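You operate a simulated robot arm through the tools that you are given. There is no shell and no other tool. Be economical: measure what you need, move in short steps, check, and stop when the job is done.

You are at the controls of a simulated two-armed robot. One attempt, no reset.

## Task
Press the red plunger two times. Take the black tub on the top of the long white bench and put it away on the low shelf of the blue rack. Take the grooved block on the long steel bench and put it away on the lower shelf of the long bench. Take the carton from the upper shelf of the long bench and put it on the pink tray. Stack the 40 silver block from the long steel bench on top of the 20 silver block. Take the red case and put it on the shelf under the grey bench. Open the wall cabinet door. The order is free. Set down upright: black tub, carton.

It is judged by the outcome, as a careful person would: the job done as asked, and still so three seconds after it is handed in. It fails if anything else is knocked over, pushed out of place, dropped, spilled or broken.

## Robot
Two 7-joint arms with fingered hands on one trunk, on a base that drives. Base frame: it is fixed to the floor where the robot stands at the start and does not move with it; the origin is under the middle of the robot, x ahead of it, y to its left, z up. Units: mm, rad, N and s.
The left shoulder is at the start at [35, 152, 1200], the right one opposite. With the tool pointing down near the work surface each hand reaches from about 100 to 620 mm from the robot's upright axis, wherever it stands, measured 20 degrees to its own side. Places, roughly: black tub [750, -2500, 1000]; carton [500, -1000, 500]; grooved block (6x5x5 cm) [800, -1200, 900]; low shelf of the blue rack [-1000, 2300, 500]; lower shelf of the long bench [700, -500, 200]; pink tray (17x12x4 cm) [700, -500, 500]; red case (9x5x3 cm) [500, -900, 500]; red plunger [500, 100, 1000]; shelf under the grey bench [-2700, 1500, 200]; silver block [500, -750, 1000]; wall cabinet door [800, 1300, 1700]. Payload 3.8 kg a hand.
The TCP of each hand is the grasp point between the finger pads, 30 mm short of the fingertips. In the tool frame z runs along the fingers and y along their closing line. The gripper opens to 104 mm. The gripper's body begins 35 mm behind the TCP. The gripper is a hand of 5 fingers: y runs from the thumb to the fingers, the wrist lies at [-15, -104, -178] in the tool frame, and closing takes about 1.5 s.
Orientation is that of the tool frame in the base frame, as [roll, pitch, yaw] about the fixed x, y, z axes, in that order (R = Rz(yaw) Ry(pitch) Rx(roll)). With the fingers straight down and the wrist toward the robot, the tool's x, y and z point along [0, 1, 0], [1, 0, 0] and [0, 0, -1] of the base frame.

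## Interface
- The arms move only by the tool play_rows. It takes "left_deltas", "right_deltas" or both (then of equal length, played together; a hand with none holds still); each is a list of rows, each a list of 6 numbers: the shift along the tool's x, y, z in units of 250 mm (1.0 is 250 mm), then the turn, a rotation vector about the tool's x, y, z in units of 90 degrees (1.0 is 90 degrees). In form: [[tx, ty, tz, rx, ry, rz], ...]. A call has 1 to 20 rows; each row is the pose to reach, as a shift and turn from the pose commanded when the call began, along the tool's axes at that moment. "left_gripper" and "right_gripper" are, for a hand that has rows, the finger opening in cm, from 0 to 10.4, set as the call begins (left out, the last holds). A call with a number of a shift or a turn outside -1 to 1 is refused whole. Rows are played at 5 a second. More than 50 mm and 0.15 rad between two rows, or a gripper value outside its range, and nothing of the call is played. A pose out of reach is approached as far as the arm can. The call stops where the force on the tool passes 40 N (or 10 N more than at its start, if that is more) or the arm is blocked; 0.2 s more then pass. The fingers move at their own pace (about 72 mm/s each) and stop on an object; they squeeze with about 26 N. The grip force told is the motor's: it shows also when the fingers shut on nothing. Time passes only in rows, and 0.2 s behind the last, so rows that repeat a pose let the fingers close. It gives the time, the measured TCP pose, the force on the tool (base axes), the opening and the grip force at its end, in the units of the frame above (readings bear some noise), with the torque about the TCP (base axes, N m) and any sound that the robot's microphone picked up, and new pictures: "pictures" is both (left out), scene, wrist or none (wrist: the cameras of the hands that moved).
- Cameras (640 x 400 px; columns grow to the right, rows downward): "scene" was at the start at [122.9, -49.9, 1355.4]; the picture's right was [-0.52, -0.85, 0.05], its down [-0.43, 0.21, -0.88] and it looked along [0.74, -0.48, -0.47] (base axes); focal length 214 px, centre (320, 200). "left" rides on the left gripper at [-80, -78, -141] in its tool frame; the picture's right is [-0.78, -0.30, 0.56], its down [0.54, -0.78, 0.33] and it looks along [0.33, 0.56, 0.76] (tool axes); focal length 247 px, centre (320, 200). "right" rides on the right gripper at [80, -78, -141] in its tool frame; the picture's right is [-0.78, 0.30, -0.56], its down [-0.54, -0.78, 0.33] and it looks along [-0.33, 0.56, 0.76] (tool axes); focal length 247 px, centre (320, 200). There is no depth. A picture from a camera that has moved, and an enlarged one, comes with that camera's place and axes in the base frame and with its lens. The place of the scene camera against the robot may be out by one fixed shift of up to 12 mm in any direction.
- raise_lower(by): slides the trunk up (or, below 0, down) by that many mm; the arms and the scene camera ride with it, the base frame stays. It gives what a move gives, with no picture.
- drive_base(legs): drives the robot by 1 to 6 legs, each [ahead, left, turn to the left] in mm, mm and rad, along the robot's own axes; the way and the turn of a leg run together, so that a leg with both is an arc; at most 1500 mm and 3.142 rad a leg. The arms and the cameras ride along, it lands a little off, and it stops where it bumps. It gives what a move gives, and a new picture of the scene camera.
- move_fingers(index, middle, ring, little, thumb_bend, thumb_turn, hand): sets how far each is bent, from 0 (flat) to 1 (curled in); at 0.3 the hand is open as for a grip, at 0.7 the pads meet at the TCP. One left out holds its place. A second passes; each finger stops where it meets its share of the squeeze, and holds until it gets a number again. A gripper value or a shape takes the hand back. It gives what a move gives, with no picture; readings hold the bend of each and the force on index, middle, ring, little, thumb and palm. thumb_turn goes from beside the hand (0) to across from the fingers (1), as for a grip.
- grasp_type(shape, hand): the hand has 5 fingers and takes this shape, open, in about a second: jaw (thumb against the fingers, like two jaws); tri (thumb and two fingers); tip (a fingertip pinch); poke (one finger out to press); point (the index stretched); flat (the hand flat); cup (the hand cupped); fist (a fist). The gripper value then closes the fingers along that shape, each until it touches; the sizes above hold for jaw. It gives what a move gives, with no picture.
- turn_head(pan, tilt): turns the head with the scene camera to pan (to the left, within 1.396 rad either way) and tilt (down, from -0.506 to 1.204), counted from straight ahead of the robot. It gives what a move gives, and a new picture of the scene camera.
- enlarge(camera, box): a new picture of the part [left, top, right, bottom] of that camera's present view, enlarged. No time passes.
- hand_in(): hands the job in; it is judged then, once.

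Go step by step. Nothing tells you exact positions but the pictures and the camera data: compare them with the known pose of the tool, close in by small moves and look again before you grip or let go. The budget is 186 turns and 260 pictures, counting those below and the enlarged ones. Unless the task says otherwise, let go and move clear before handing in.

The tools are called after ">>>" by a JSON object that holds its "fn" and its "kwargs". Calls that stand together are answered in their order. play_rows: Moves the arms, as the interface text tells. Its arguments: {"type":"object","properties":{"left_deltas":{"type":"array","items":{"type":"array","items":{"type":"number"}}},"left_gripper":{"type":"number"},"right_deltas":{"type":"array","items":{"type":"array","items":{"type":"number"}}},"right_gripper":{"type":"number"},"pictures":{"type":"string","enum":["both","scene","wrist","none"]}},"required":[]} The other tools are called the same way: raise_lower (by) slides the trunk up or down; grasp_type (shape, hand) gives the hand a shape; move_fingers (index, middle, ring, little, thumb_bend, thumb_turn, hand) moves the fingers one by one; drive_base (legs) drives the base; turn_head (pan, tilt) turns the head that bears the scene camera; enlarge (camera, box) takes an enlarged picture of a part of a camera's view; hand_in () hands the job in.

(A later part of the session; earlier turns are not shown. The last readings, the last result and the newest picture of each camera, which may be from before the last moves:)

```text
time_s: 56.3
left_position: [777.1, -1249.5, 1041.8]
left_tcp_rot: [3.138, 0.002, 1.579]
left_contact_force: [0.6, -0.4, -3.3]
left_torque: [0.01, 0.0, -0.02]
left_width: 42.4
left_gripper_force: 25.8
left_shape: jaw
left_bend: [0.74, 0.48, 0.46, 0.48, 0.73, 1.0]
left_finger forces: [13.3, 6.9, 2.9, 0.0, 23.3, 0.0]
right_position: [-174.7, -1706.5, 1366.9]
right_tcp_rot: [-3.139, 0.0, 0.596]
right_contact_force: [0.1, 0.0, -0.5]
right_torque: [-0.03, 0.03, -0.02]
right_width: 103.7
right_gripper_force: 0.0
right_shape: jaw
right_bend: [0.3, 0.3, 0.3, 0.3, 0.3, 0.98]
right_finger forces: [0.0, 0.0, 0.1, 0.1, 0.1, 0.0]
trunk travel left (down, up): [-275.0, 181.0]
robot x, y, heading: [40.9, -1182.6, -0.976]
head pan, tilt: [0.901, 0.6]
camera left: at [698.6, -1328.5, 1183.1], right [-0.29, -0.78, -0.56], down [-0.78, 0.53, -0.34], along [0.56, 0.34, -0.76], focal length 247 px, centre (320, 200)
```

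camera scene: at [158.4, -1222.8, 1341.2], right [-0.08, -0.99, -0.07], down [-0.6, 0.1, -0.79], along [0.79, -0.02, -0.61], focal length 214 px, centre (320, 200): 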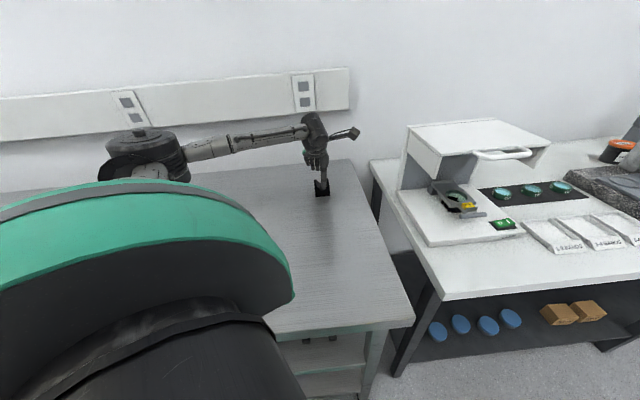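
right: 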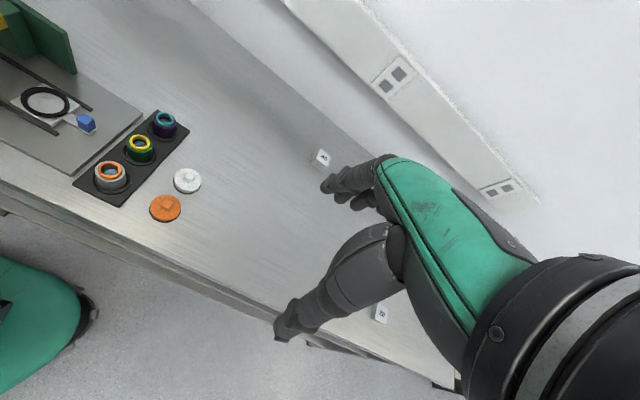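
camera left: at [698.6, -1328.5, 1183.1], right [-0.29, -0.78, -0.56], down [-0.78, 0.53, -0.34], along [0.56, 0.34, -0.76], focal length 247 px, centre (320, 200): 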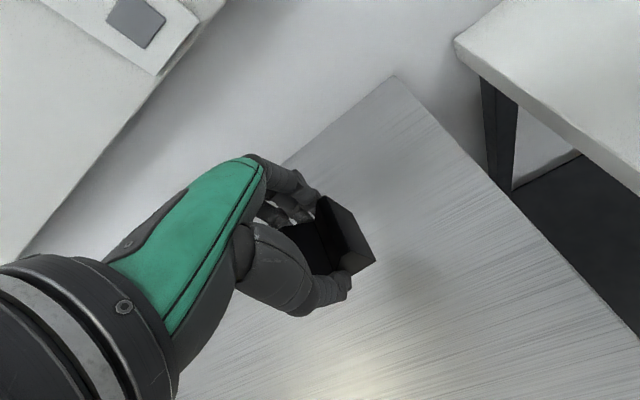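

The grooved block is held. I'll back the robot straight away from the bench and face the shelves to look.

>>> {"fn": "drive_base", "kwargs": {"legs": [[-290, -429, 0], [0, 0, 0.976]]}}

>>> {"fn": "turn_head", "kwargs": {"pan": 0.2, "tilt": 0.75}}

```text
time_s: 61.8
left_position: [3.7, -619.0, 1041.9]
left_tcp_rot: [3.136, 0.004, 2.547]
left_contact_force: [-0.4, 0.7, -2.4]
left_torque: [-0.03, 0.01, -0.01]
left_width: 42.1
left_gripper_force: 25.8
left_shape: jaw
left_bend: [0.74, 0.48, 0.46, 0.48, 0.73, 1.0]
left_finger forces: [13.1, 6.8, 3.0, 0.0, 22.8, 0.1]
right_position: [-159.7, -1662.5, 1367.5]
right_tcp_rot: [-3.138, -0.001, 1.566]
right_contact_force: [-0.2, 0.0, 0.1]
right_torque: [-0.04, 0.03, 0.01]
right_width: 103.8
right_gripper_force: 0.0
right_shape: jaw
right_bend: [0.3, 0.3, 0.3, 0.3, 0.3, 0.98]
right_finger forces: [0.0, 0.0, 0.1, 0.1, 0.0, 0.0]
trunk travel left (down, up): [-275.0, 181.0]
robot x, y, heading: [-465.0, -1184.7, -0.006]
head pan, tilt: [0.901, 0.6]
camera scene: at [-367.4, -1116.7, 1341.1], right [0.78, -0.63, -0.07], down [-0.42, -0.44, -0.79], along [0.46, 0.64, -0.61], focal length 214 px, centre (320, 200)
```

scene: 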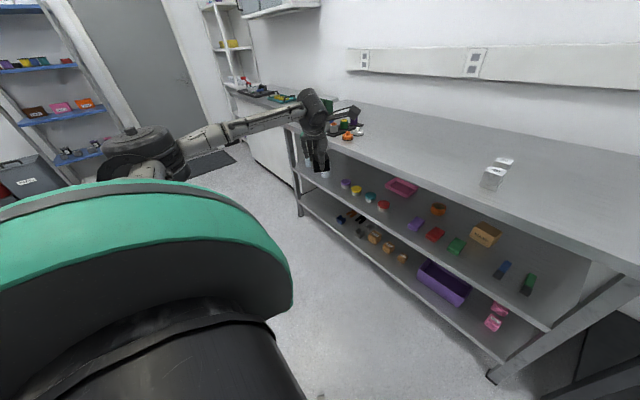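

```text
time_s: 62.8
left_position: [2.5, -618.2, 1042.2]
left_tcp_rot: [3.135, 0.002, 2.547]
left_contact_force: [-0.3, -0.3, -2.7]
left_torque: [0.0, 0.01, -0.01]
left_width: 41.9
left_gripper_force: 25.4
left_shape: jaw
left_bend: [0.74, 0.48, 0.46, 0.48, 0.73, 1.0]
left_finger forces: [13.2, 6.8, 3.0, 0.0, 22.9, 0.1]
right_position: [-159.7, -1662.2, 1366.8]
right_tcp_rot: [-3.139, 0.001, 1.565]
right_contact_force: [0.3, -0.2, 0.1]
right_torque: [0.01, 0.01, -0.04]
right_width: 104.1
right_gripper_force: 0.0
right_shape: jaw
right_bend: [0.3, 0.3, 0.3, 0.3, 0.3, 0.98]
right_finger forces: [0.1, 0.1, 0.0, 0.0, 0.0, 0.0]
trunk travel left (down, up): [-275.0, 181.0]
robot x, y, heading: [-466.2, -1182.9, -0.007]
head pan, tilt: [0.201, 0.75]
camera scene: at [-342.7, -1169.5, 1326.0], right [0.19, -0.98, -0.02], down [-0.73, -0.13, -0.67], along [0.65, 0.14, -0.74], focal length 214 px, centre (320, 200)
```

scene: 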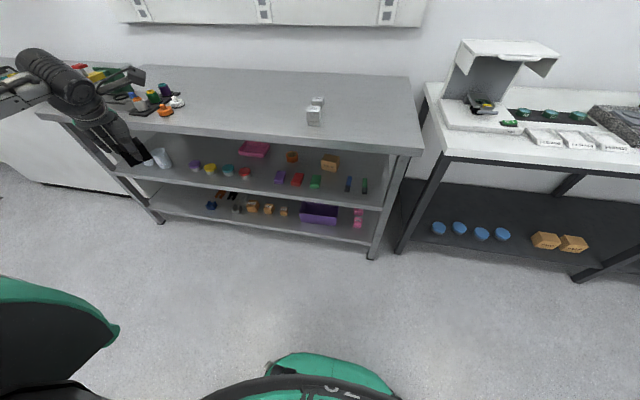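

The shelves are now visible: pink tray, carton, red case on the upper shelf. I'll enlarge to find free space and coordinates.

>>> {"fn": "enlarge", "kwargs": {"camera": "scene", "box": [230, 120, 420, 260]}}

>>> {"fn": "enlarge", "kwargs": {"camera": "scene", "box": [90, 110, 280, 250]}}

```text
2.86 times, centred on (325, 190) of scene
camera zoom: at [-342.7, -1169.5, 1326.0], right [0.19, -0.98, -0.02], down [-0.73, -0.13, -0.67], along [0.65, 0.14, -0.74], focal length 613 px, centre (306, 229)
```

zoom: 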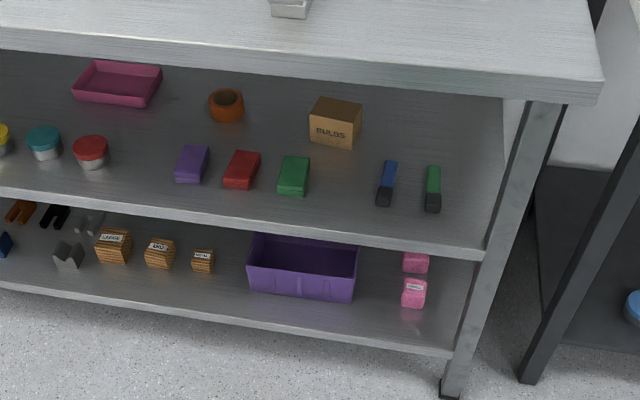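

```text
2.86 times, centred on (185, 180) of scene
camera zoom: at [-342.7, -1169.5, 1326.0], right [0.19, -0.98, -0.02], down [-0.73, -0.13, -0.67], along [0.65, 0.14, -0.74], focal length 613 px, centre (706, 257)
```

zoom: 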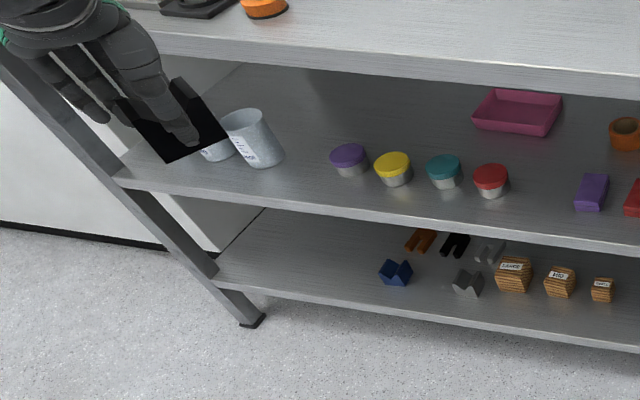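

The lower shelf top is at z≈205 with its front edge near x≈370; there is free space around y≈-100. I'll bring the hand to a forward pose and then lower the trunk.

>>> {"fn": "play_rows", "kwargs": {"left_deltas": [[-0.05, -0.135, 0, 0, 0, 0.052], [-0.1, -0.27, 0, 0, 0, 0.104], [-0.15, -0.4, 0, 0, 0, 0.156], [-0.2, -0.53, 0, 0, 0, 0.208], [-0.25, -0.665, 0, 0, 0, 0.26], [-0.3, -0.8, 0, 0, 0, 0.31]], "pictures": "none"}}

```text
time_s: 64.2
left_position: [-46.7, -827.2, 1041.5]
left_tcp_rot: [3.134, -0.001, 2.059]
left_contact_force: [0.5, 0.0, -2.4]
left_torque: [0.02, -0.01, 0.0]
left_width: 42.1
left_gripper_force: 26.1
left_shape: jaw
left_bend: [0.74, 0.48, 0.46, 0.48, 0.73, 1.0]
left_finger forces: [13.0, 6.8, 3.1, 0.0, 22.8, 0.1]
right_position: [-158.8, -1663.8, 1365.8]
right_tcp_rot: [-3.141, 0.0, 1.567]
right_contact_force: [-0.7, 1.0, -0.1]
right_torque: [-0.01, 0.0, 0.03]
right_width: 103.8
right_gripper_force: 0.0
right_shape: jaw
right_bend: [0.3, 0.3, 0.3, 0.3, 0.3, 0.98]
right_finger forces: [0.0, 0.1, 0.0, 0.0, 0.0, 0.1]
trunk travel left (down, up): [-275.0, 181.0]
robot x, y, heading: [-465.1, -1187.0, -0.013]
head pan, tilt: [0.201, 0.75]
```

>>> {"fn": "play_rows", "kwargs": {"left_deltas": [[-0.127, -0.117, 0, 0, 0, 0.062], [-0.254, -0.234, 0, 0, 0, 0.124], [-0.381, -0.35, 0, 0, 0, 0.186], [-0.508, -0.466, 0, 0, 0, 0.248], [-0.637, -0.583, 0, 0, 0, 0.31]], "pictures": "none"}}

>>> {"fn": "raise_lower", "kwargs": {"by": -270}}

>>> {"fn": "play_rows", "kwargs": {"left_deltas": [[0, 0, 0.18, 0, 0, 0], [0, 0, 0.36, 0, 0, 0], [0, 0, 0.54, 0, 0, 0], [0, 0, 0.72, 0, 0, 0], [0, 0, 0.9, 0, 0, 0]], "pictures": "none"}}

>>> {"fn": "play_rows", "kwargs": {"left_deltas": [[0, 0, 0.18, 0, 0, 0], [0, 0, 0.36, 0, 0, 0], [0, 0, 0.54, 0, 0, 0], [0, 0, 0.72, 0, 0, 0], [0, 0, 0.9, 0, 0, 0]], "pictures": "none"}}

```text
time_s: 65.4
left_position: [-82.1, -1042.7, 1041.6]
left_tcp_rot: [3.137, -0.008, 1.574]
left_contact_force: [0.5, -0.9, -1.9]
left_torque: [0.0, 0.0, -0.01]
left_width: 41.9
left_gripper_force: 25.6
left_shape: jaw
left_bend: [0.74, 0.49, 0.47, 0.48, 0.73, 1.0]
left_finger forces: [13.0, 6.7, 3.1, 0.0, 22.9, 0.0]
left hand out of reach, approached as far as the arm can: row 3, 4, 5
right_position: [-158.4, -1664.6, 1366.4]
right_tcp_rot: [-3.14, 0.0, 1.565]
right_contact_force: [-0.3, 0.0, -0.7]
right_torque: [0.02, 0.0, 0.02]
right_width: 104.0
right_gripper_force: 0.0
right_shape: jaw
right_bend: [0.3, 0.3, 0.3, 0.3, 0.3, 0.98]
right_finger forces: [0.1, 0.1, 0.0, 0.0, 0.1, 0.1]
trunk travel left (down, up): [-275.0, 181.0]
robot x, y, heading: [-462.8, -1180.8, 0.002]
head pan, tilt: [0.201, 0.75]
```

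```text
time_s: 68.2
left_position: [-63.8, -1040.5, 586.6]
left_tcp_rot: [-2.712, -0.007, 1.57]
left_contact_force: [-0.1, 0.2, -3.1]
left_torque: [0.0, 0.0, 0.03]
left_width: 42.2
left_gripper_force: 25.9
left_shape: jaw
left_bend: [0.74, 0.49, 0.47, 0.48, 0.73, 1.0]
left_finger forces: [13.7, 7.2, 3.3, 0.0, 22.8, 0.0]
right_position: [-161.1, -1662.8, 1097.0]
right_tcp_rot: [-3.14, 0.0, 1.566]
right_contact_force: [0.4, -0.2, -0.6]
right_torque: [-0.03, -0.05, -0.03]
right_width: 103.8
right_gripper_force: 0.0
right_shape: jaw
right_bend: [0.3, 0.3, 0.3, 0.3, 0.3, 0.98]
right_finger forces: [0.0, 0.0, 0.0, 0.1, 0.0, 0.0]
trunk travel left (down, up): [-5.0, 451.0]
robot x, y, heading: [-466.8, -1185.2, -0.007]
head pan, tilt: [0.201, 0.75]
```

```text
time_s: 69.4
left_position: [-157.4, -1037.5, 380.9]
left_tcp_rot: [-2.711, -0.008, 1.569]
left_contact_force: [0.5, -0.2, -2.5]
left_torque: [-0.01, 0.0, 0.0]
left_width: 42.0
left_gripper_force: 25.7
left_shape: jaw
left_bend: [0.74, 0.49, 0.47, 0.48, 0.73, 1.0]
left_finger forces: [13.6, 7.0, 3.2, 0.0, 22.7, 0.0]
right_position: [-158.8, -1662.5, 1096.8]
right_tcp_rot: [-3.139, 0.001, 1.565]
right_contact_force: [0.0, -0.3, 0.4]
right_torque: [-0.01, -0.02, 0.02]
right_width: 103.8
right_gripper_force: 0.1
right_shape: jaw
right_bend: [0.3, 0.3, 0.3, 0.3, 0.3, 0.98]
right_finger forces: [0.1, 0.0, 0.0, 0.1, 0.0, 0.0]
trunk travel left (down, up): [-5.0, 451.0]
robot x, y, heading: [-468.8, -1184.4, -0.005]
head pan, tilt: [0.201, 0.75]
```

```text
time_s: 70.2
left_position: [-199.5, -1033.6, 270.3]
left_tcp_rot: [-2.739, -0.017, 1.567]
left_contact_force: [4.6, 11.1, 23.6]
left_torque: [0.71, 0.93, -0.44]
left_width: 39.9
left_gripper_force: 26.2
left_shape: jaw
left_bend: [0.75, 0.48, 0.38, 0.49, 0.72, 1.0]
left_finger forces: [7.1, 6.5, 4.1, 2.4, 0.0, 0.1]
right_position: [-160.9, -1664.6, 1097.2]
right_tcp_rot: [3.141, 0.0, 1.565]
right_contact_force: [-0.7, -0.3, -0.1]
right_torque: [0.06, 0.0, -0.02]
right_width: 103.9
right_gripper_force: 0.1
right_shape: jaw
right_bend: [0.3, 0.3, 0.3, 0.3, 0.3, 0.98]
right_finger forces: [0.1, 0.0, 0.1, 0.0, 0.1, 0.0]
trunk travel left (down, up): [-5.0, 451.0]
robot x, y, heading: [-467.7, -1188.7, -0.007]
head pan, tilt: [0.201, 0.75]
stopped in row 4 (left hand): the force on the tool passed its limit at 56 N (the readings are from after the stop); the commanded pose is now the measured one
```

The trunk move tilted the hand, and it touched something at z=270, probably my own base. Let me look.

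>>> {"fn": "turn_head", "kwargs": {"pan": 0.6, "tilt": 1.0}}

>>> {"fn": "enlarge", "kwargs": {"camera": "left", "box": [0, 0, 640, 400]}}

```text
time_s: 71.1
left_position: [-201.1, -1034.4, 270.9]
left_tcp_rot: [-2.739, -0.01, 1.57]
left_contact_force: [14.0, 11.4, 31.0]
left_torque: [0.99, 0.99, -0.64]
left_width: 39.1
left_gripper_force: 26.2
left_shape: jaw
left_bend: [0.75, 0.48, 0.36, 0.47, 0.72, 1.0]
left_finger forces: [6.0, 8.0, 5.1, 3.3, 0.1, 0.1]
right_position: [-159.6, -1663.2, 1097.2]
right_tcp_rot: [3.141, 0.001, 1.565]
right_contact_force: [-0.6, -0.6, -0.6]
right_torque: [-0.04, 0.01, 0.02]
right_width: 103.8
right_gripper_force: 0.1
right_shape: jaw
right_bend: [0.3, 0.3, 0.3, 0.3, 0.3, 0.98]
right_finger forces: [0.1, 0.0, 0.1, 0.0, 0.0, 0.0]
trunk travel left (down, up): [-5.0, 451.0]
robot x, y, heading: [-464.0, -1187.4, -0.006]
head pan, tilt: [0.6, 1.0]
camera scene: at [-210.0, -1148.4, 950.1], right [0.48, -0.83, -0.28], down [-0.87, -0.47, -0.12], along [-0.03, 0.31, -0.95], focal length 214 px, centre (320, 200)
```

scene: 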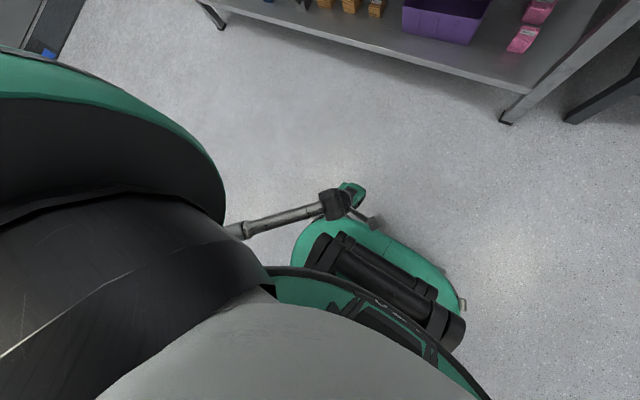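

```text
1.00 times, centred on (320, 200) of left (not enlarged: the box is as wide or as high as the picture)
camera zoom: at [-217.2, -1116.2, 430.4], right [-0.49, -0.77, -0.41], down [-0.84, 0.54, 0.0], along [0.21, 0.34, -0.91], focal length 247 px, centre (320, 200)
```

zoom: 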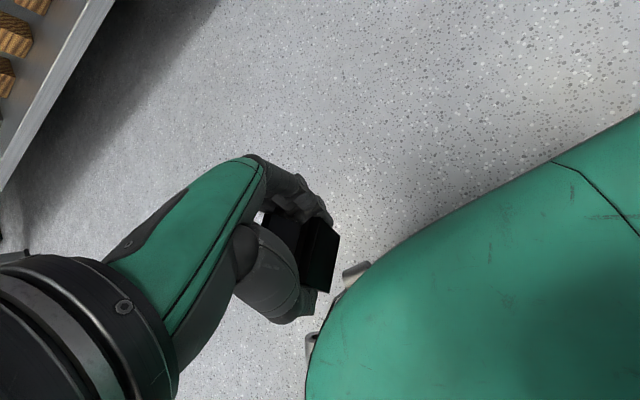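

The trunk leans forward as it lowers, and the held block just touches my own base. I'll move the hand forward and up, and straighten it to vertical.

>>> {"fn": "play_rows", "kwargs": {"left_deltas": [[0, 0.1, -0.1, 0, 0, 0], [0, 0.2, -0.24, 0, 0, 0], [0, 0.29, -0.34, -0.08, 0, 0], [0, 0.36, -0.34, -0.16, 0, 0], [0, 0.43, -0.34, -0.25, 0, 0], [0, 0.43, -0.34, -0.25, 0, 0]]}}

```text
time_s: 72.5
left_position: [-70.5, -1035.4, 304.8]
left_tcp_rot: [-3.128, -0.01, 1.571]
left_contact_force: [-0.5, -0.2, -3.1]
left_torque: [-0.05, 0.01, -0.02]
left_width: 41.7
left_gripper_force: 25.5
left_shape: jaw
left_bend: [0.74, 0.49, 0.44, 0.49, 0.72, 1.0]
left_finger forces: [14.2, 6.6, 2.9, 0.3, 23.3, 0.0]
right_position: [-159.8, -1662.0, 1096.5]
right_tcp_rot: [-3.139, 0.001, 1.564]
right_contact_force: [0.9, -0.1, 0.2]
right_torque: [0.02, 0.0, 0.0]
right_width: 103.9
right_gripper_force: 0.1
right_shape: jaw
right_bend: [0.3, 0.3, 0.3, 0.3, 0.3, 0.98]
right_finger forces: [0.1, 0.1, 0.0, 0.0, 0.0, 0.0]
trunk travel left (down, up): [-5.0, 451.0]
robot x, y, heading: [-461.1, -1179.7, -0.003]
head pan, tilt: [0.6, 1.0]
camera scene: at [-209.0, -1147.7, 949.5], right [0.48, -0.83, -0.28], down [-0.87, -0.47, -0.12], along [-0.04, 0.31, -0.95], focal length 214 px, centre (320, 200)
camera left: at [-146.6, -1115.7, 446.8], right [-0.3, -0.77, -0.56], down [-0.78, 0.54, -0.32], along [0.55, 0.34, -0.77], focal length 247 px, centre (320, 200)
```

scene: 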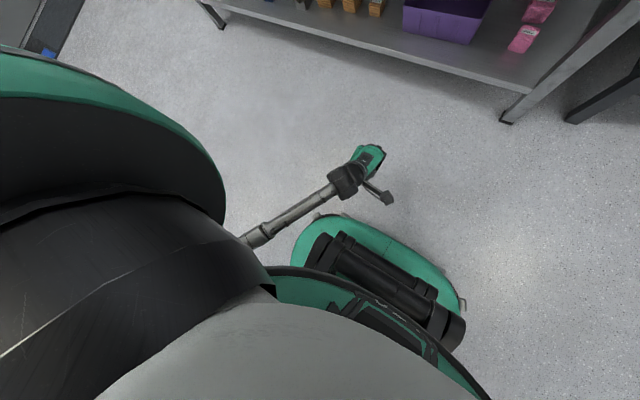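
left: 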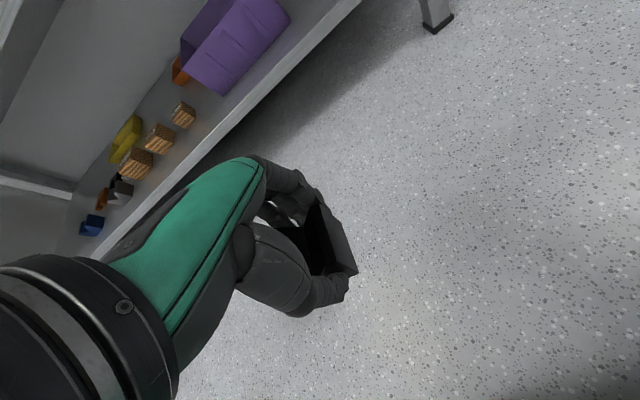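

>>> {"fn": "enlarge", "kwargs": {"camera": "left", "box": [200, 130, 400, 330]}}

>>> {"fn": "play_rows", "kwargs": {"left_deltas": [[0, 0.13, 0, 0, 0, 0], [0, 0.26, 0, 0, 0, 0], [0, 0.38, 0.05, 0, 0, 0], [0, 0.38, 0.1, 0, 0, 0], [0, 0.38, 0.1, 0, 0, 0]], "pictures": "none"}}

>>> {"fn": "drive_base", "kwargs": {"legs": [[150, 930, 0]]}}

>>> {"fn": "turn_head", "kwargs": {"pan": 0.3, "tilt": 0.3}}

```text
2.00 times, centred on (300, 230) of left
camera zoom: at [-146.6, -1115.7, 446.8], right [-0.3, -0.77, -0.56], down [-0.78, 0.54, -0.32], along [0.55, 0.34, -0.77], focal length 494 px, centre (360, 140)
```

zoom: 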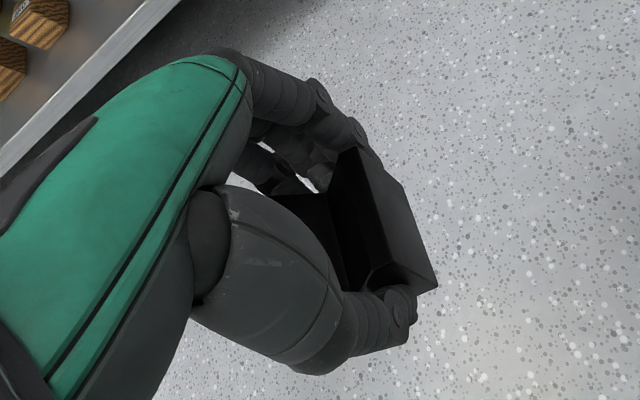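

```text
time_s: 73.7
left_position: [23.7, -1037.2, 276.5]
left_tcp_rot: [-3.126, -0.009, 1.572]
left_contact_force: [0.5, -0.4, -2.7]
left_torque: [-0.01, 0.03, 0.0]
left_width: 41.5
left_gripper_force: 25.7
left_shape: jaw
left_bend: [0.74, 0.49, 0.44, 0.49, 0.72, 1.0]
left_finger forces: [14.1, 6.5, 2.9, 0.4, 23.4, 0.0]
right_position: [-159.0, -1661.3, 1097.4]
right_tcp_rot: [-3.14, 0.0, 1.566]
right_contact_force: [-0.8, -1.3, -0.6]
right_torque: [0.03, -0.03, -0.01]
right_width: 104.0
right_gripper_force: 0.1
right_shape: jaw
right_bend: [0.3, 0.3, 0.3, 0.3, 0.3, 0.98]
right_finger forces: [0.0, 0.1, 0.0, 0.1, 0.1, 0.0]
trunk travel left (down, up): [-5.0, 451.0]
robot x, y, heading: [-466.4, -1186.2, -0.007]
head pan, tilt: [0.6, 1.0]
```

```text
time_s: 78.5
left_position: [182.3, -124.9, 276.5]
left_tcp_rot: [-3.125, -0.01, 1.561]
left_contact_force: [-0.3, 0.4, -2.0]
left_torque: [-0.02, 0.02, 0.0]
left_width: 41.6
left_gripper_force: 25.7
left_shape: jaw
left_bend: [0.74, 0.49, 0.44, 0.49, 0.72, 1.0]
left_finger forces: [14.2, 6.5, 2.9, 0.4, 23.4, 0.0]
right_position: [-4.8, -749.3, 1097.5]
right_tcp_rot: [-3.141, -0.001, 1.561]
right_contact_force: [-0.2, -0.1, -0.2]
right_torque: [-0.01, 0.02, 0.0]
right_width: 103.9
right_gripper_force: 0.0
right_shape: jaw
right_bend: [0.3, 0.3, 0.3, 0.3, 0.3, 0.98]
right_finger forces: [0.1, 0.1, 0.0, 0.0, 0.1, 0.0]
trunk travel left (down, up): [-5.0, 451.0]
robot x, y, heading: [-305.6, -271.0, -0.009]
head pan, tilt: [0.6, 1.0]
camera scene: at [-50.7, -234.3, 949.4], right [0.48, -0.83, -0.28], down [-0.88, -0.47, -0.12], along [-0.03, 0.31, -0.95], focal length 214 px, centre (320, 200)
```

scene: 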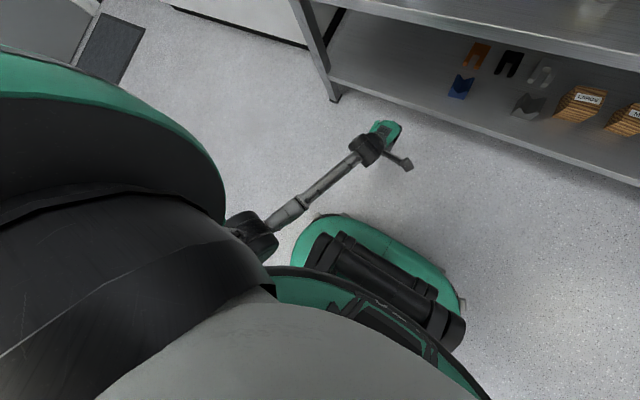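

```text
time_s: 79.6
left_position: [181.8, -123.0, 276.8]
left_tcp_rot: [-3.125, -0.011, 1.563]
left_contact_force: [0.3, -0.3, -3.0]
left_torque: [-0.02, 0.0, -0.02]
left_width: 41.6
left_gripper_force: 25.8
left_shape: jaw
left_bend: [0.74, 0.49, 0.45, 0.49, 0.72, 1.0]
left_finger forces: [14.2, 6.5, 3.0, 0.4, 23.3, 0.0]
right_position: [-4.3, -750.4, 1096.3]
right_tcp_rot: [-3.139, -0.001, 1.56]
right_contact_force: [-0.3, 0.3, 1.1]
right_torque: [0.05, -0.01, 0.0]
right_width: 103.7
right_gripper_force: 0.1
right_shape: jaw
right_bend: [0.3, 0.3, 0.3, 0.3, 0.3, 0.98]
right_finger forces: [0.0, 0.1, 0.1, 0.1, 0.1, 0.0]
trunk travel left (down, up): [-5.0, 451.0]
robot x, y, heading: [-309.4, -268.6, -0.014]
head pan, tilt: [0.3, 0.3]
camera scene: at [6.4, -247.0, 984.8], right [0.25, -0.96, -0.15], down [-0.73, -0.08, -0.68], along [0.64, 0.28, -0.72], focal length 214 px, centre (320, 200)
```

scene: 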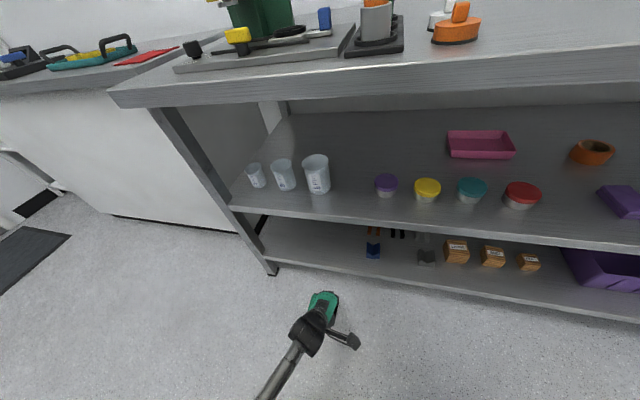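

The hand is in front of the free lower-shelf space. I'll extend the arm a bit in free air, then drive in.

>>> {"fn": "play_rows", "kwargs": {"left_deltas": [[0, 0.13, 0, 0, 0, 0], [0, 0.26, 0, 0, 0, 0], [0, 0.36, 0, 0, 0, 0], [0, 0.36, 0, 0, 0, 0]], "pictures": "wrist"}}

```text
time_s: 80.6
left_position: [272.3, -124.0, 274.2]
left_tcp_rot: [-3.124, -0.01, 1.564]
left_contact_force: [-0.4, -0.1, -2.4]
left_torque: [-0.01, 0.01, -0.02]
left_width: 41.8
left_gripper_force: 25.8
left_shape: jaw
left_bend: [0.74, 0.49, 0.45, 0.49, 0.72, 1.0]
left_finger forces: [14.0, 6.5, 3.0, 0.4, 23.3, 0.0]
right_position: [-4.0, -749.9, 1096.4]
right_tcp_rot: [-3.138, 0.0, 1.559]
right_contact_force: [-0.4, -0.7, 0.0]
right_torque: [0.01, 0.01, -0.01]
right_width: 104.0
right_gripper_force: 0.1
right_shape: jaw
right_bend: [0.3, 0.3, 0.3, 0.3, 0.3, 0.98]
right_finger forces: [0.0, 0.1, 0.1, 0.0, 0.1, 0.0]
trunk travel left (down, up): [-5.0, 451.0]
robot x, y, heading: [-308.9, -268.1, -0.012]
head pan, tilt: [0.3, 0.3]
camera left: at [196.5, -204.3, 416.6], right [-0.31, -0.77, -0.56], down [-0.78, 0.54, -0.31], along [0.55, 0.34, -0.77], focal length 247 px, centre (320, 200)
```

left: 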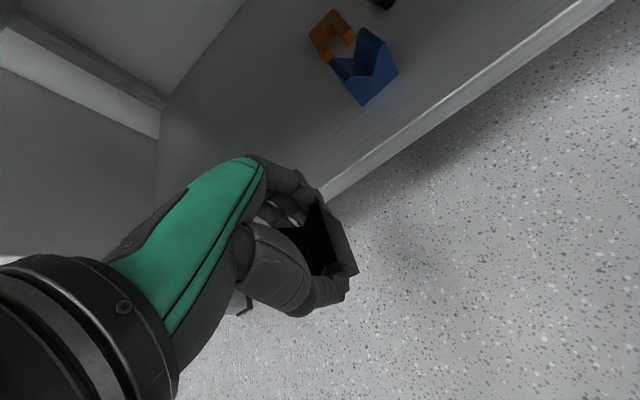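

The shelf front edge is at x≈350. Drive in 143 mm, slightly left.

>>> {"fn": "drive_base", "kwargs": {"legs": [[143, 25, 0.01]]}}

>>> {"fn": "enlarge", "kwargs": {"camera": "left", "box": [0, 0, 640, 400]}}

```text
time_s: 82.0
left_position: [413.1, -95.2, 273.4]
left_tcp_rot: [-3.123, -0.012, 1.574]
left_contact_force: [0.7, 0.8, -2.6]
left_torque: [-0.05, 0.02, 0.01]
left_width: 41.4
left_gripper_force: 25.1
left_shape: jaw
left_bend: [0.74, 0.49, 0.45, 0.49, 0.72, 1.0]
left_finger forces: [14.1, 6.5, 3.0, 0.4, 23.3, 0.1]
right_position: [143.8, -723.8, 1095.9]
right_tcp_rot: [-3.14, 0.001, 1.568]
right_contact_force: [-0.2, 0.4, -0.1]
right_torque: [-0.01, 0.03, -0.01]
right_width: 103.8
right_gripper_force: 0.1
right_shape: jaw
right_bend: [0.3, 0.3, 0.3, 0.3, 0.3, 0.98]
right_finger forces: [0.1, 0.0, 0.0, 0.0, 0.0, 0.0]
trunk travel left (down, up): [-5.0, 451.0]
robot x, y, heading: [-166.0, -244.0, -0.006]
head pan, tilt: [0.3, 0.3]
camera scene: at [148.4, -220.6, 984.5], right [0.25, -0.96, -0.15], down [-0.73, -0.09, -0.68], along [0.64, 0.28, -0.72], focal length 214 px, centre (320, 200)
```

scene: 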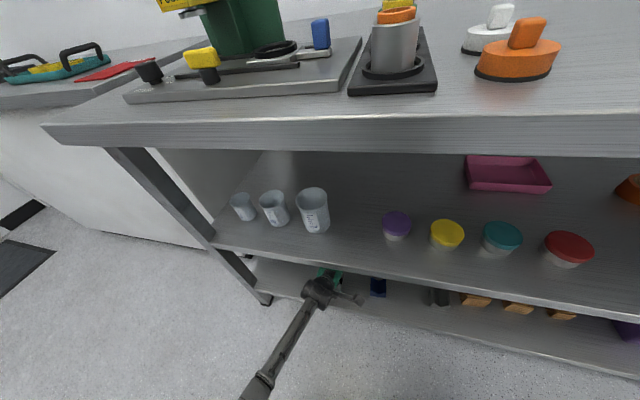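

```text
1.00 times, centred on (320, 200) of left (not enlarged: the box is as wide or as high as the picture)
camera zoom: at [337.1, -176.4, 415.9], right [-0.3, -0.77, -0.56], down [-0.78, 0.54, -0.31], along [0.54, 0.34, -0.77], focal length 247 px, centre (320, 200)
```

zoom: 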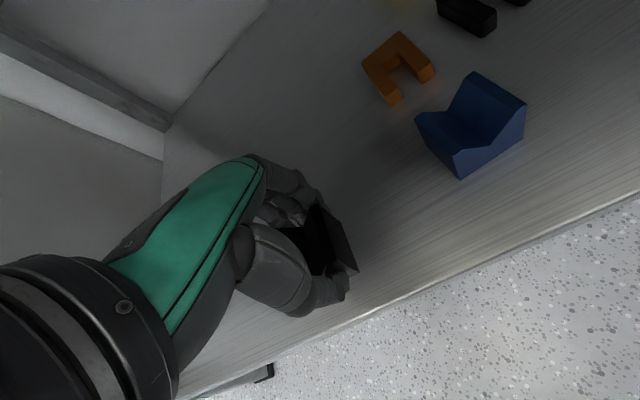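

Over the shelf. Lower in small steps until contact.

>>> {"fn": "play_rows", "kwargs": {"left_deltas": [[0, 0.06, 0, 0, 0, 0], [0, 0.06, 0.06, 0, 0, 0], [0, 0.06, 0.1, 0, 0, 0], [0, 0.06, 0.115, 0, 0, 0], [0, 0.06, 0.13, 0, 0, 0], [0, 0.06, 0.14, 0, 0, 0]], "pictures": "wrist"}}

```text
time_s: 83.3
left_position: [427.8, -93.9, 241.5]
left_tcp_rot: [-3.129, -0.01, 1.573]
left_contact_force: [-3.1, 1.3, 5.9]
left_torque: [-0.06, -0.14, 0.02]
left_width: 41.7
left_gripper_force: 26.5
left_shape: jaw
left_bend: [0.74, 0.49, 0.45, 0.49, 0.72, 1.0]
left_finger forces: [14.3, 6.6, 2.8, 0.8, 25.9, 0.0]
right_position: [140.4, -723.6, 1097.3]
right_tcp_rot: [3.141, 0.0, 1.568]
right_contact_force: [0.5, -0.9, -0.2]
right_torque: [-0.01, -0.02, -0.03]
right_width: 103.7
right_gripper_force: 0.0
right_shape: jaw
right_bend: [0.3, 0.3, 0.3, 0.3, 0.3, 0.98]
right_finger forces: [0.0, 0.0, 0.0, 0.0, 0.0, 0.0]
trunk travel left (down, up): [-5.0, 451.0]
robot x, y, heading: [-169.0, -243.5, -0.002]
head pan, tilt: [0.3, 0.3]
camera left: at [351.7, -175.3, 382.9], right [-0.3, -0.77, -0.56], down [-0.78, 0.54, -0.32], along [0.55, 0.34, -0.76], focal length 247 px, centre (320, 200)
```

left: 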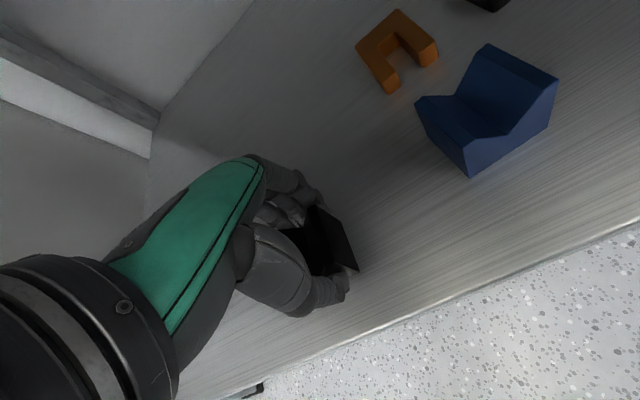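

Contact is made. Release, then rise slightly and back out.

>>> {"fn": "play_rows", "kwargs": {"left_deltas": [[0, 0, 0, 0, 0, 0], [0, 0, 0, 0, 0, 0], [0, 0, 0, 0, 0, 0], [0, 0, 0, 0, 0, 0], [0, 0, -0.05, 0, 0, 0], [0, 0, -0.15, 0, 0, 0], [0, 0, -0.3, 0, 0, 0]], "left_gripper": 10.4, "pictures": "wrist"}}

```text
time_s: 85.0
left_position: [421.8, -97.2, 310.4]
left_tcp_rot: [-3.114, -0.01, 1.572]
left_contact_force: [0.4, -0.7, -0.2]
left_torque: [-0.01, -0.01, -0.01]
left_width: 103.8
left_gripper_force: 0.1
left_shape: jaw
left_bend: [0.3, 0.3, 0.3, 0.3, 0.3, 0.98]
left_finger forces: [0.0, 0.0, 0.1, 0.1, 0.1, 0.0]
right_position: [142.8, -722.4, 1095.8]
right_tcp_rot: [-3.138, -0.001, 1.57]
right_contact_force: [-0.5, 0.1, -0.5]
right_torque: [-0.04, 0.04, 0.0]
right_width: 103.9
right_gripper_force: 0.0
right_shape: jaw
right_bend: [0.3, 0.3, 0.3, 0.3, 0.3, 0.98]
right_finger forces: [0.0, 0.0, 0.0, 0.0, 0.0, 0.1]
trunk travel left (down, up): [-5.0, 451.0]
robot x, y, heading: [-170.2, -249.1, -0.001]
head pan, tilt: [0.3, 0.3]
camera left: at [349.1, -178.0, 452.5], right [-0.31, -0.77, -0.56], down [-0.79, 0.54, -0.3], along [0.53, 0.34, -0.77], focal length 247 px, centre (320, 200)
```

left: 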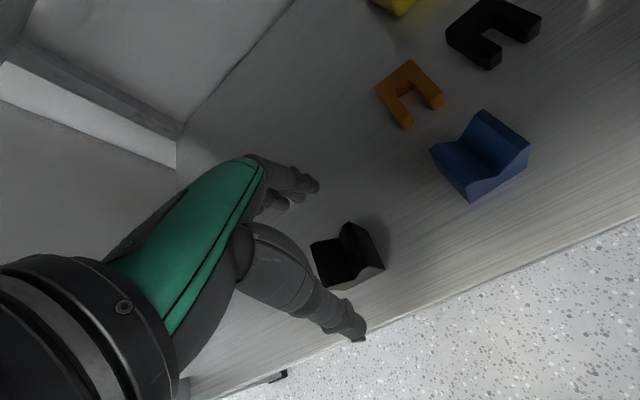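

The grooved block sits upright on the lower shelf. I'll back out and drive right to face the carton.

>>> {"fn": "drive_base", "kwargs": {"legs": [[-300, 0, 0], [0, -910, 0]]}}

>>> {"fn": "turn_head", "kwargs": {"pan": 0.1, "tilt": 0.0}}

>>> {"fn": "enlarge", "kwargs": {"camera": "scene", "box": [160, 60, 480, 260]}}

```text
time_s: 91.3
left_position: [134.5, -990.2, 315.7]
left_tcp_rot: [-3.127, -0.01, 1.587]
left_contact_force: [0.6, 0.6, 0.1]
left_torque: [-0.01, 0.01, 0.01]
left_width: 103.7
left_gripper_force: 0.0
left_shape: jaw
left_bend: [0.3, 0.3, 0.3, 0.3, 0.3, 0.98]
left_finger forces: [0.0, 0.0, 0.0, 0.1, 0.1, 0.0]
right_position: [-144.3, -1620.7, 1096.0]
right_tcp_rot: [-3.141, 0.0, 1.581]
right_contact_force: [0.4, -0.4, 0.1]
right_torque: [0.0, -0.02, 0.02]
right_width: 103.7
right_gripper_force: 0.0
right_shape: jaw
right_bend: [0.3, 0.3, 0.3, 0.3, 0.3, 0.98]
right_finger forces: [0.0, 0.1, 0.1, 0.0, 0.0, 0.1]
trunk travel left (down, up): [-5.0, 451.0]
robot x, y, heading: [-456.1, -1146.4, 0.015]
head pan, tilt: [0.3, 0.3]
camera scene: at [-144.8, -1118.1, 985.0], right [0.27, -0.95, -0.15], down [-0.72, -0.09, -0.68], along [0.64, 0.29, -0.71], focal length 214 px, centre (320, 200)
```

scene: 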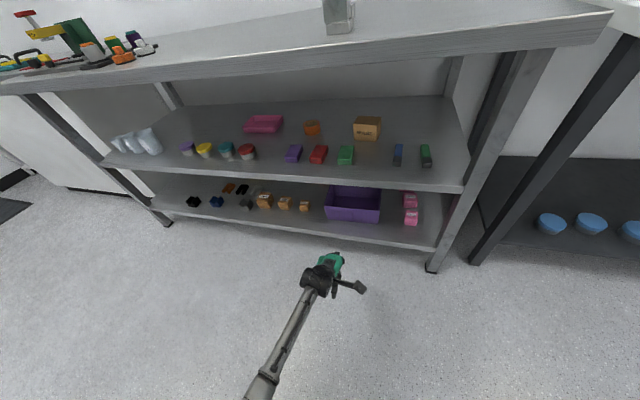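

```text
time_s: 92.1
left_position: [135.0, -990.5, 315.7]
left_tcp_rot: [-3.125, -0.01, 1.587]
left_contact_force: [0.1, -0.2, 0.6]
left_torque: [0.01, -0.04, -0.02]
left_width: 104.1
left_gripper_force: 0.1
left_shape: jaw
left_bend: [0.3, 0.3, 0.3, 0.3, 0.3, 0.98]
left_finger forces: [0.0, 0.1, 0.0, 0.1, 0.1, 0.0]
right_position: [-144.3, -1620.3, 1096.4]
right_tcp_rot: [-3.141, 0.0, 1.581]
right_contact_force: [-0.7, -0.4, -0.2]
right_torque: [0.01, -0.01, -0.01]
right_width: 104.2
right_gripper_force: 0.1
right_shape: jaw
right_bend: [0.3, 0.3, 0.3, 0.3, 0.3, 0.98]
right_finger forces: [0.0, 0.0, 0.1, 0.0, 0.1, 0.1]
trunk travel left (down, up): [-5.0, 451.0]
robot x, y, heading: [-456.7, -1151.3, 0.012]
head pan, tilt: [0.099, 0.0]
camera scene: at [-130.3, -1136.3, 1008.7], right [0.1, -0.99, -0.05], down [-0.5, -0.01, -0.86], along [0.86, 0.11, -0.5], focal length 214 px, centre (320, 200)
```

scene: 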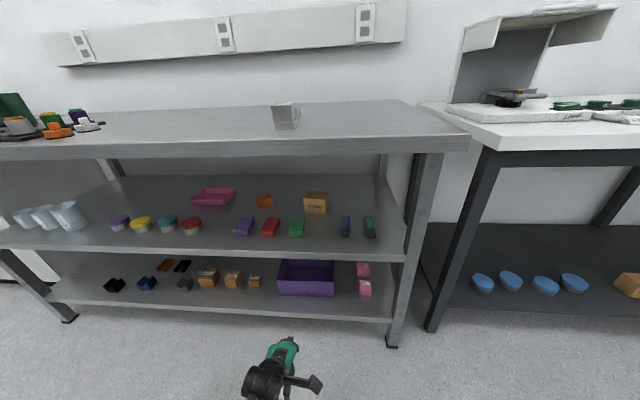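

```text
2.00 times, centred on (320, 160) of scene
camera zoom: at [-130.3, -1136.3, 1008.7], right [0.1, -0.99, -0.05], down [-0.5, -0.01, -0.86], along [0.86, 0.11, -0.5], focal length 429 px, centre (320, 280)
```

zoom: 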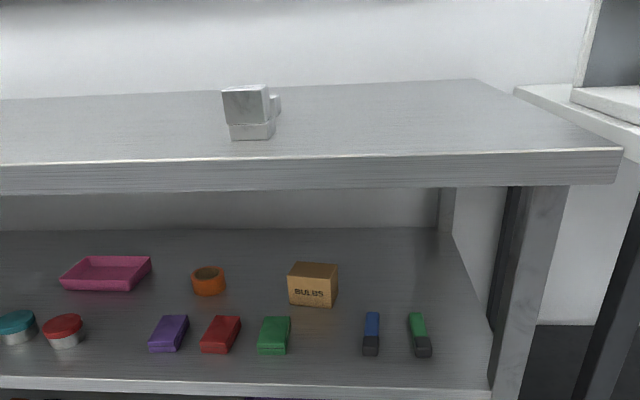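

The carton is at about [662, -1016], ~92 wide and ~75 deep, top z≈571. I'll raise the hand to shelf height in front of the shelf to see it with the wrist camera.

>>> {"fn": "play_rows", "kwargs": {"left_deltas": [[0, 0, -0.18, 0, 0, 0], [0, 0, -0.36, 0, 0, 0], [0, 0.05, -0.52, 0, 0, 0], [-0.08, 0.11, -0.66, 0, 0, 0], [-0.16, 0.18, -0.78, 0, 0, 0], [-0.24, 0.26, -0.9, 0, 0, 0], [-0.34, 0.36, -1.0, 0, 0, 0], [-0.34, 0.36, -1.0, 0, 0, 0]]}}

```text
time_s: 93.9
left_position: [228.1, -1076.9, 562.5]
left_tcp_rot: [-3.127, -0.01, 1.585]
left_contact_force: [-0.9, -0.1, -0.4]
left_torque: [0.07, -0.04, 0.01]
left_width: 103.9
left_gripper_force: 0.0
left_shape: jaw
left_bend: [0.3, 0.3, 0.3, 0.3, 0.3, 0.97]
left_finger forces: [0.1, 0.0, 0.0, 0.0, 0.1, 0.0]
right_position: [-144.1, -1620.3, 1097.0]
right_tcp_rot: [3.141, -0.001, 1.582]
right_contact_force: [0.2, 0.5, 0.5]
right_torque: [0.0, 0.0, 0.0]
right_width: 104.2
right_gripper_force: 0.0
right_shape: jaw
right_bend: [0.3, 0.3, 0.3, 0.3, 0.3, 0.98]
right_finger forces: [0.0, 0.0, 0.1, 0.1, 0.0, 0.1]
trunk travel left (down, up): [-5.0, 451.0]
robot x, y, heading: [-457.5, -1144.6, 0.014]
head pan, tilt: [0.099, 0.0]
camera scene: at [-130.3, -1136.1, 1008.7], right [0.1, -0.99, -0.05], down [-0.5, -0.01, -0.86], along [0.86, 0.11, -0.5], focal length 214 px, centre (320, 200)
camera left: at [153.4, -1158.9, 704.8], right [-0.29, -0.77, -0.56], down [-0.79, 0.53, -0.31], along [0.54, 0.35, -0.77], focal length 247 px, centre (320, 200)
```

scene: 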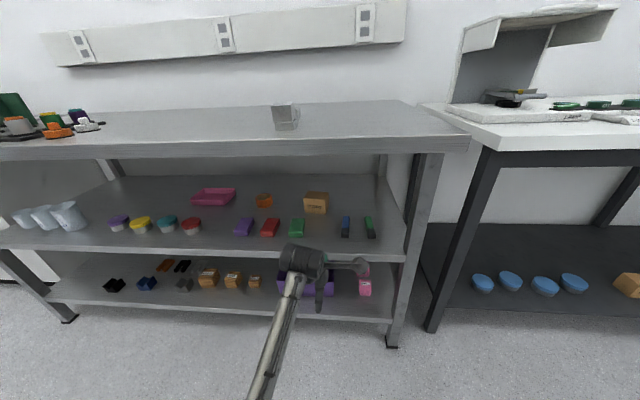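
left: 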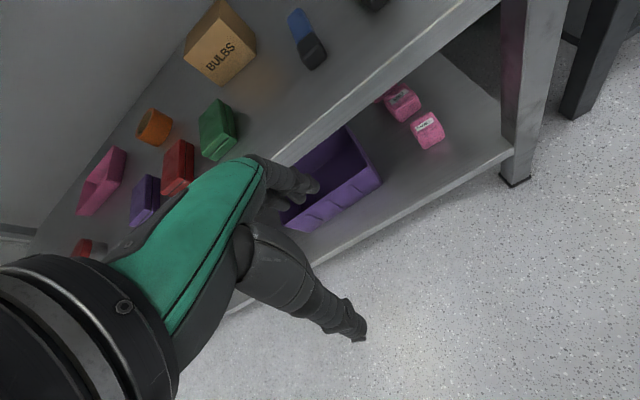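

>>> {"fn": "enlarge", "kwargs": {"camera": "left", "box": [150, 0, 350, 125]}}

>>> {"fn": "enlarge", "kwargs": {"camera": "scene", "box": [280, 160, 400, 250]}}

```text
3.20 times, centred on (250, 62) of left
camera zoom: at [153.4, -1158.9, 704.8], right [-0.29, -0.77, -0.56], down [-0.79, 0.53, -0.31], along [0.54, 0.35, -0.77], focal length 790 px, centre (544, 640)
```

zoom: 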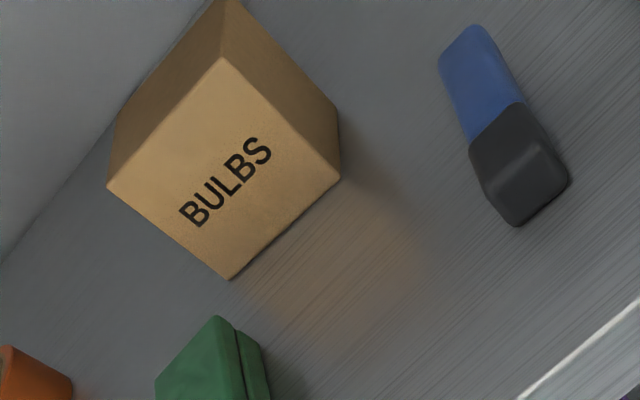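

```text
4.44 times, centred on (340, 205) of scene
camera zoom: at [-130.3, -1136.1, 1008.7], right [0.1, -0.99, -0.05], down [-0.5, -0.01, -0.86], along [0.86, 0.11, -0.5], focal length 953 px, centre (231, 178)
```

zoom: 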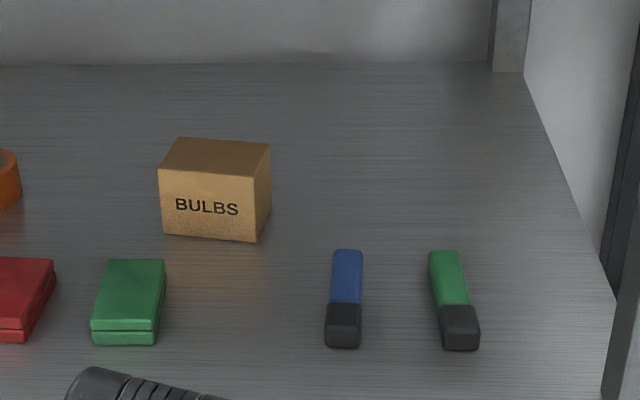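

Refined by triangulation: shelf z≈528, carton front x≈589, y -979…-1063, top z≈596. I'll turn the hand so it closes sideways around the carton.

>>> {"fn": "play_rows", "kwargs": {"left_deltas": [[0, 0, 0, 0, 0, -0.09], [0, 0, 0, 0, 0, -0.18], [0, 0, 0, 0, 0, -0.27], [0, 0, 0, 0, 0, -0.36], [0, 0, 0, 0, 0, -0.45], [0, 0, 0, 0, 0, -0.54], [0, 0, 0, 0, 0, -0.63], [0, 0, 0, 0, 0, -0.72], [0, 0, 0, 0, 0, -0.81], [0, 0, 0, 0, 0, -0.9], [0, 0, 0, 0, 0, -0.99], [0, 0, 0, 0, 0, -0.99]]}}

```text
time_s: 96.5
left_position: [229.1, -1076.7, 563.4]
left_tcp_rot: [3.131, -0.016, 3.141]
left_contact_force: [-0.4, -0.3, 0.1]
left_torque: [0.04, 0.01, 0.01]
left_width: 103.9
left_gripper_force: 0.1
left_shape: jaw
left_bend: [0.3, 0.3, 0.3, 0.3, 0.3, 0.97]
left_finger forces: [0.0, 0.0, 0.0, 0.0, 0.0, 0.0]
right_position: [-143.3, -1619.8, 1097.3]
right_tcp_rot: [-3.14, 0.001, 1.582]
right_contact_force: [-0.2, 0.0, -1.0]
right_torque: [-0.02, -0.02, 0.02]
right_width: 103.9
right_gripper_force: 0.0
right_shape: jaw
right_bend: [0.3, 0.3, 0.3, 0.3, 0.3, 0.98]
right_finger forces: [0.0, 0.0, 0.0, 0.1, 0.0, 0.0]
trunk travel left (down, up): [-5.0, 451.0]
robot x, y, heading: [-461.4, -1146.5, 0.012]
head pan, tilt: [0.099, 0.0]
camera scene: at [-130.3, -1136.4, 1008.7], right [0.1, -0.99, -0.05], down [-0.5, -0.01, -0.86], along [0.86, 0.11, -0.5], focal length 214 px, centre (320, 200)
camera left: at [311.0, -1155.3, 702.7], right [0.77, -0.29, -0.57], down [-0.54, -0.77, -0.33], along [-0.35, 0.56, -0.75], focal length 247 px, centre (320, 200)
```

scene: 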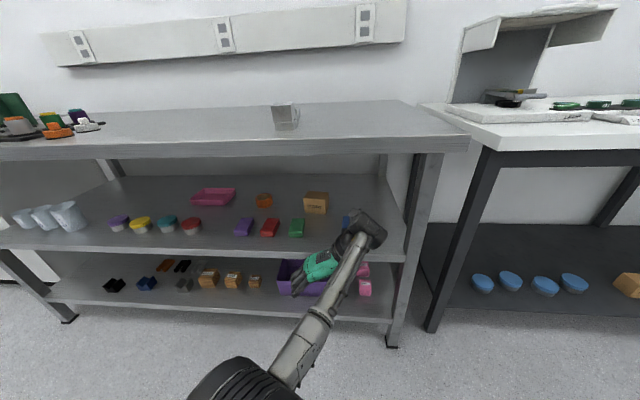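
left: 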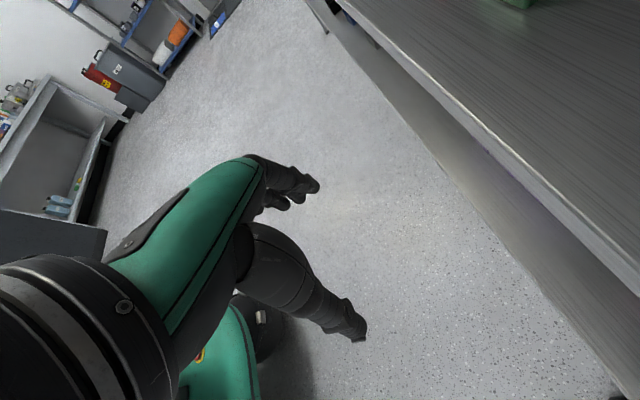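

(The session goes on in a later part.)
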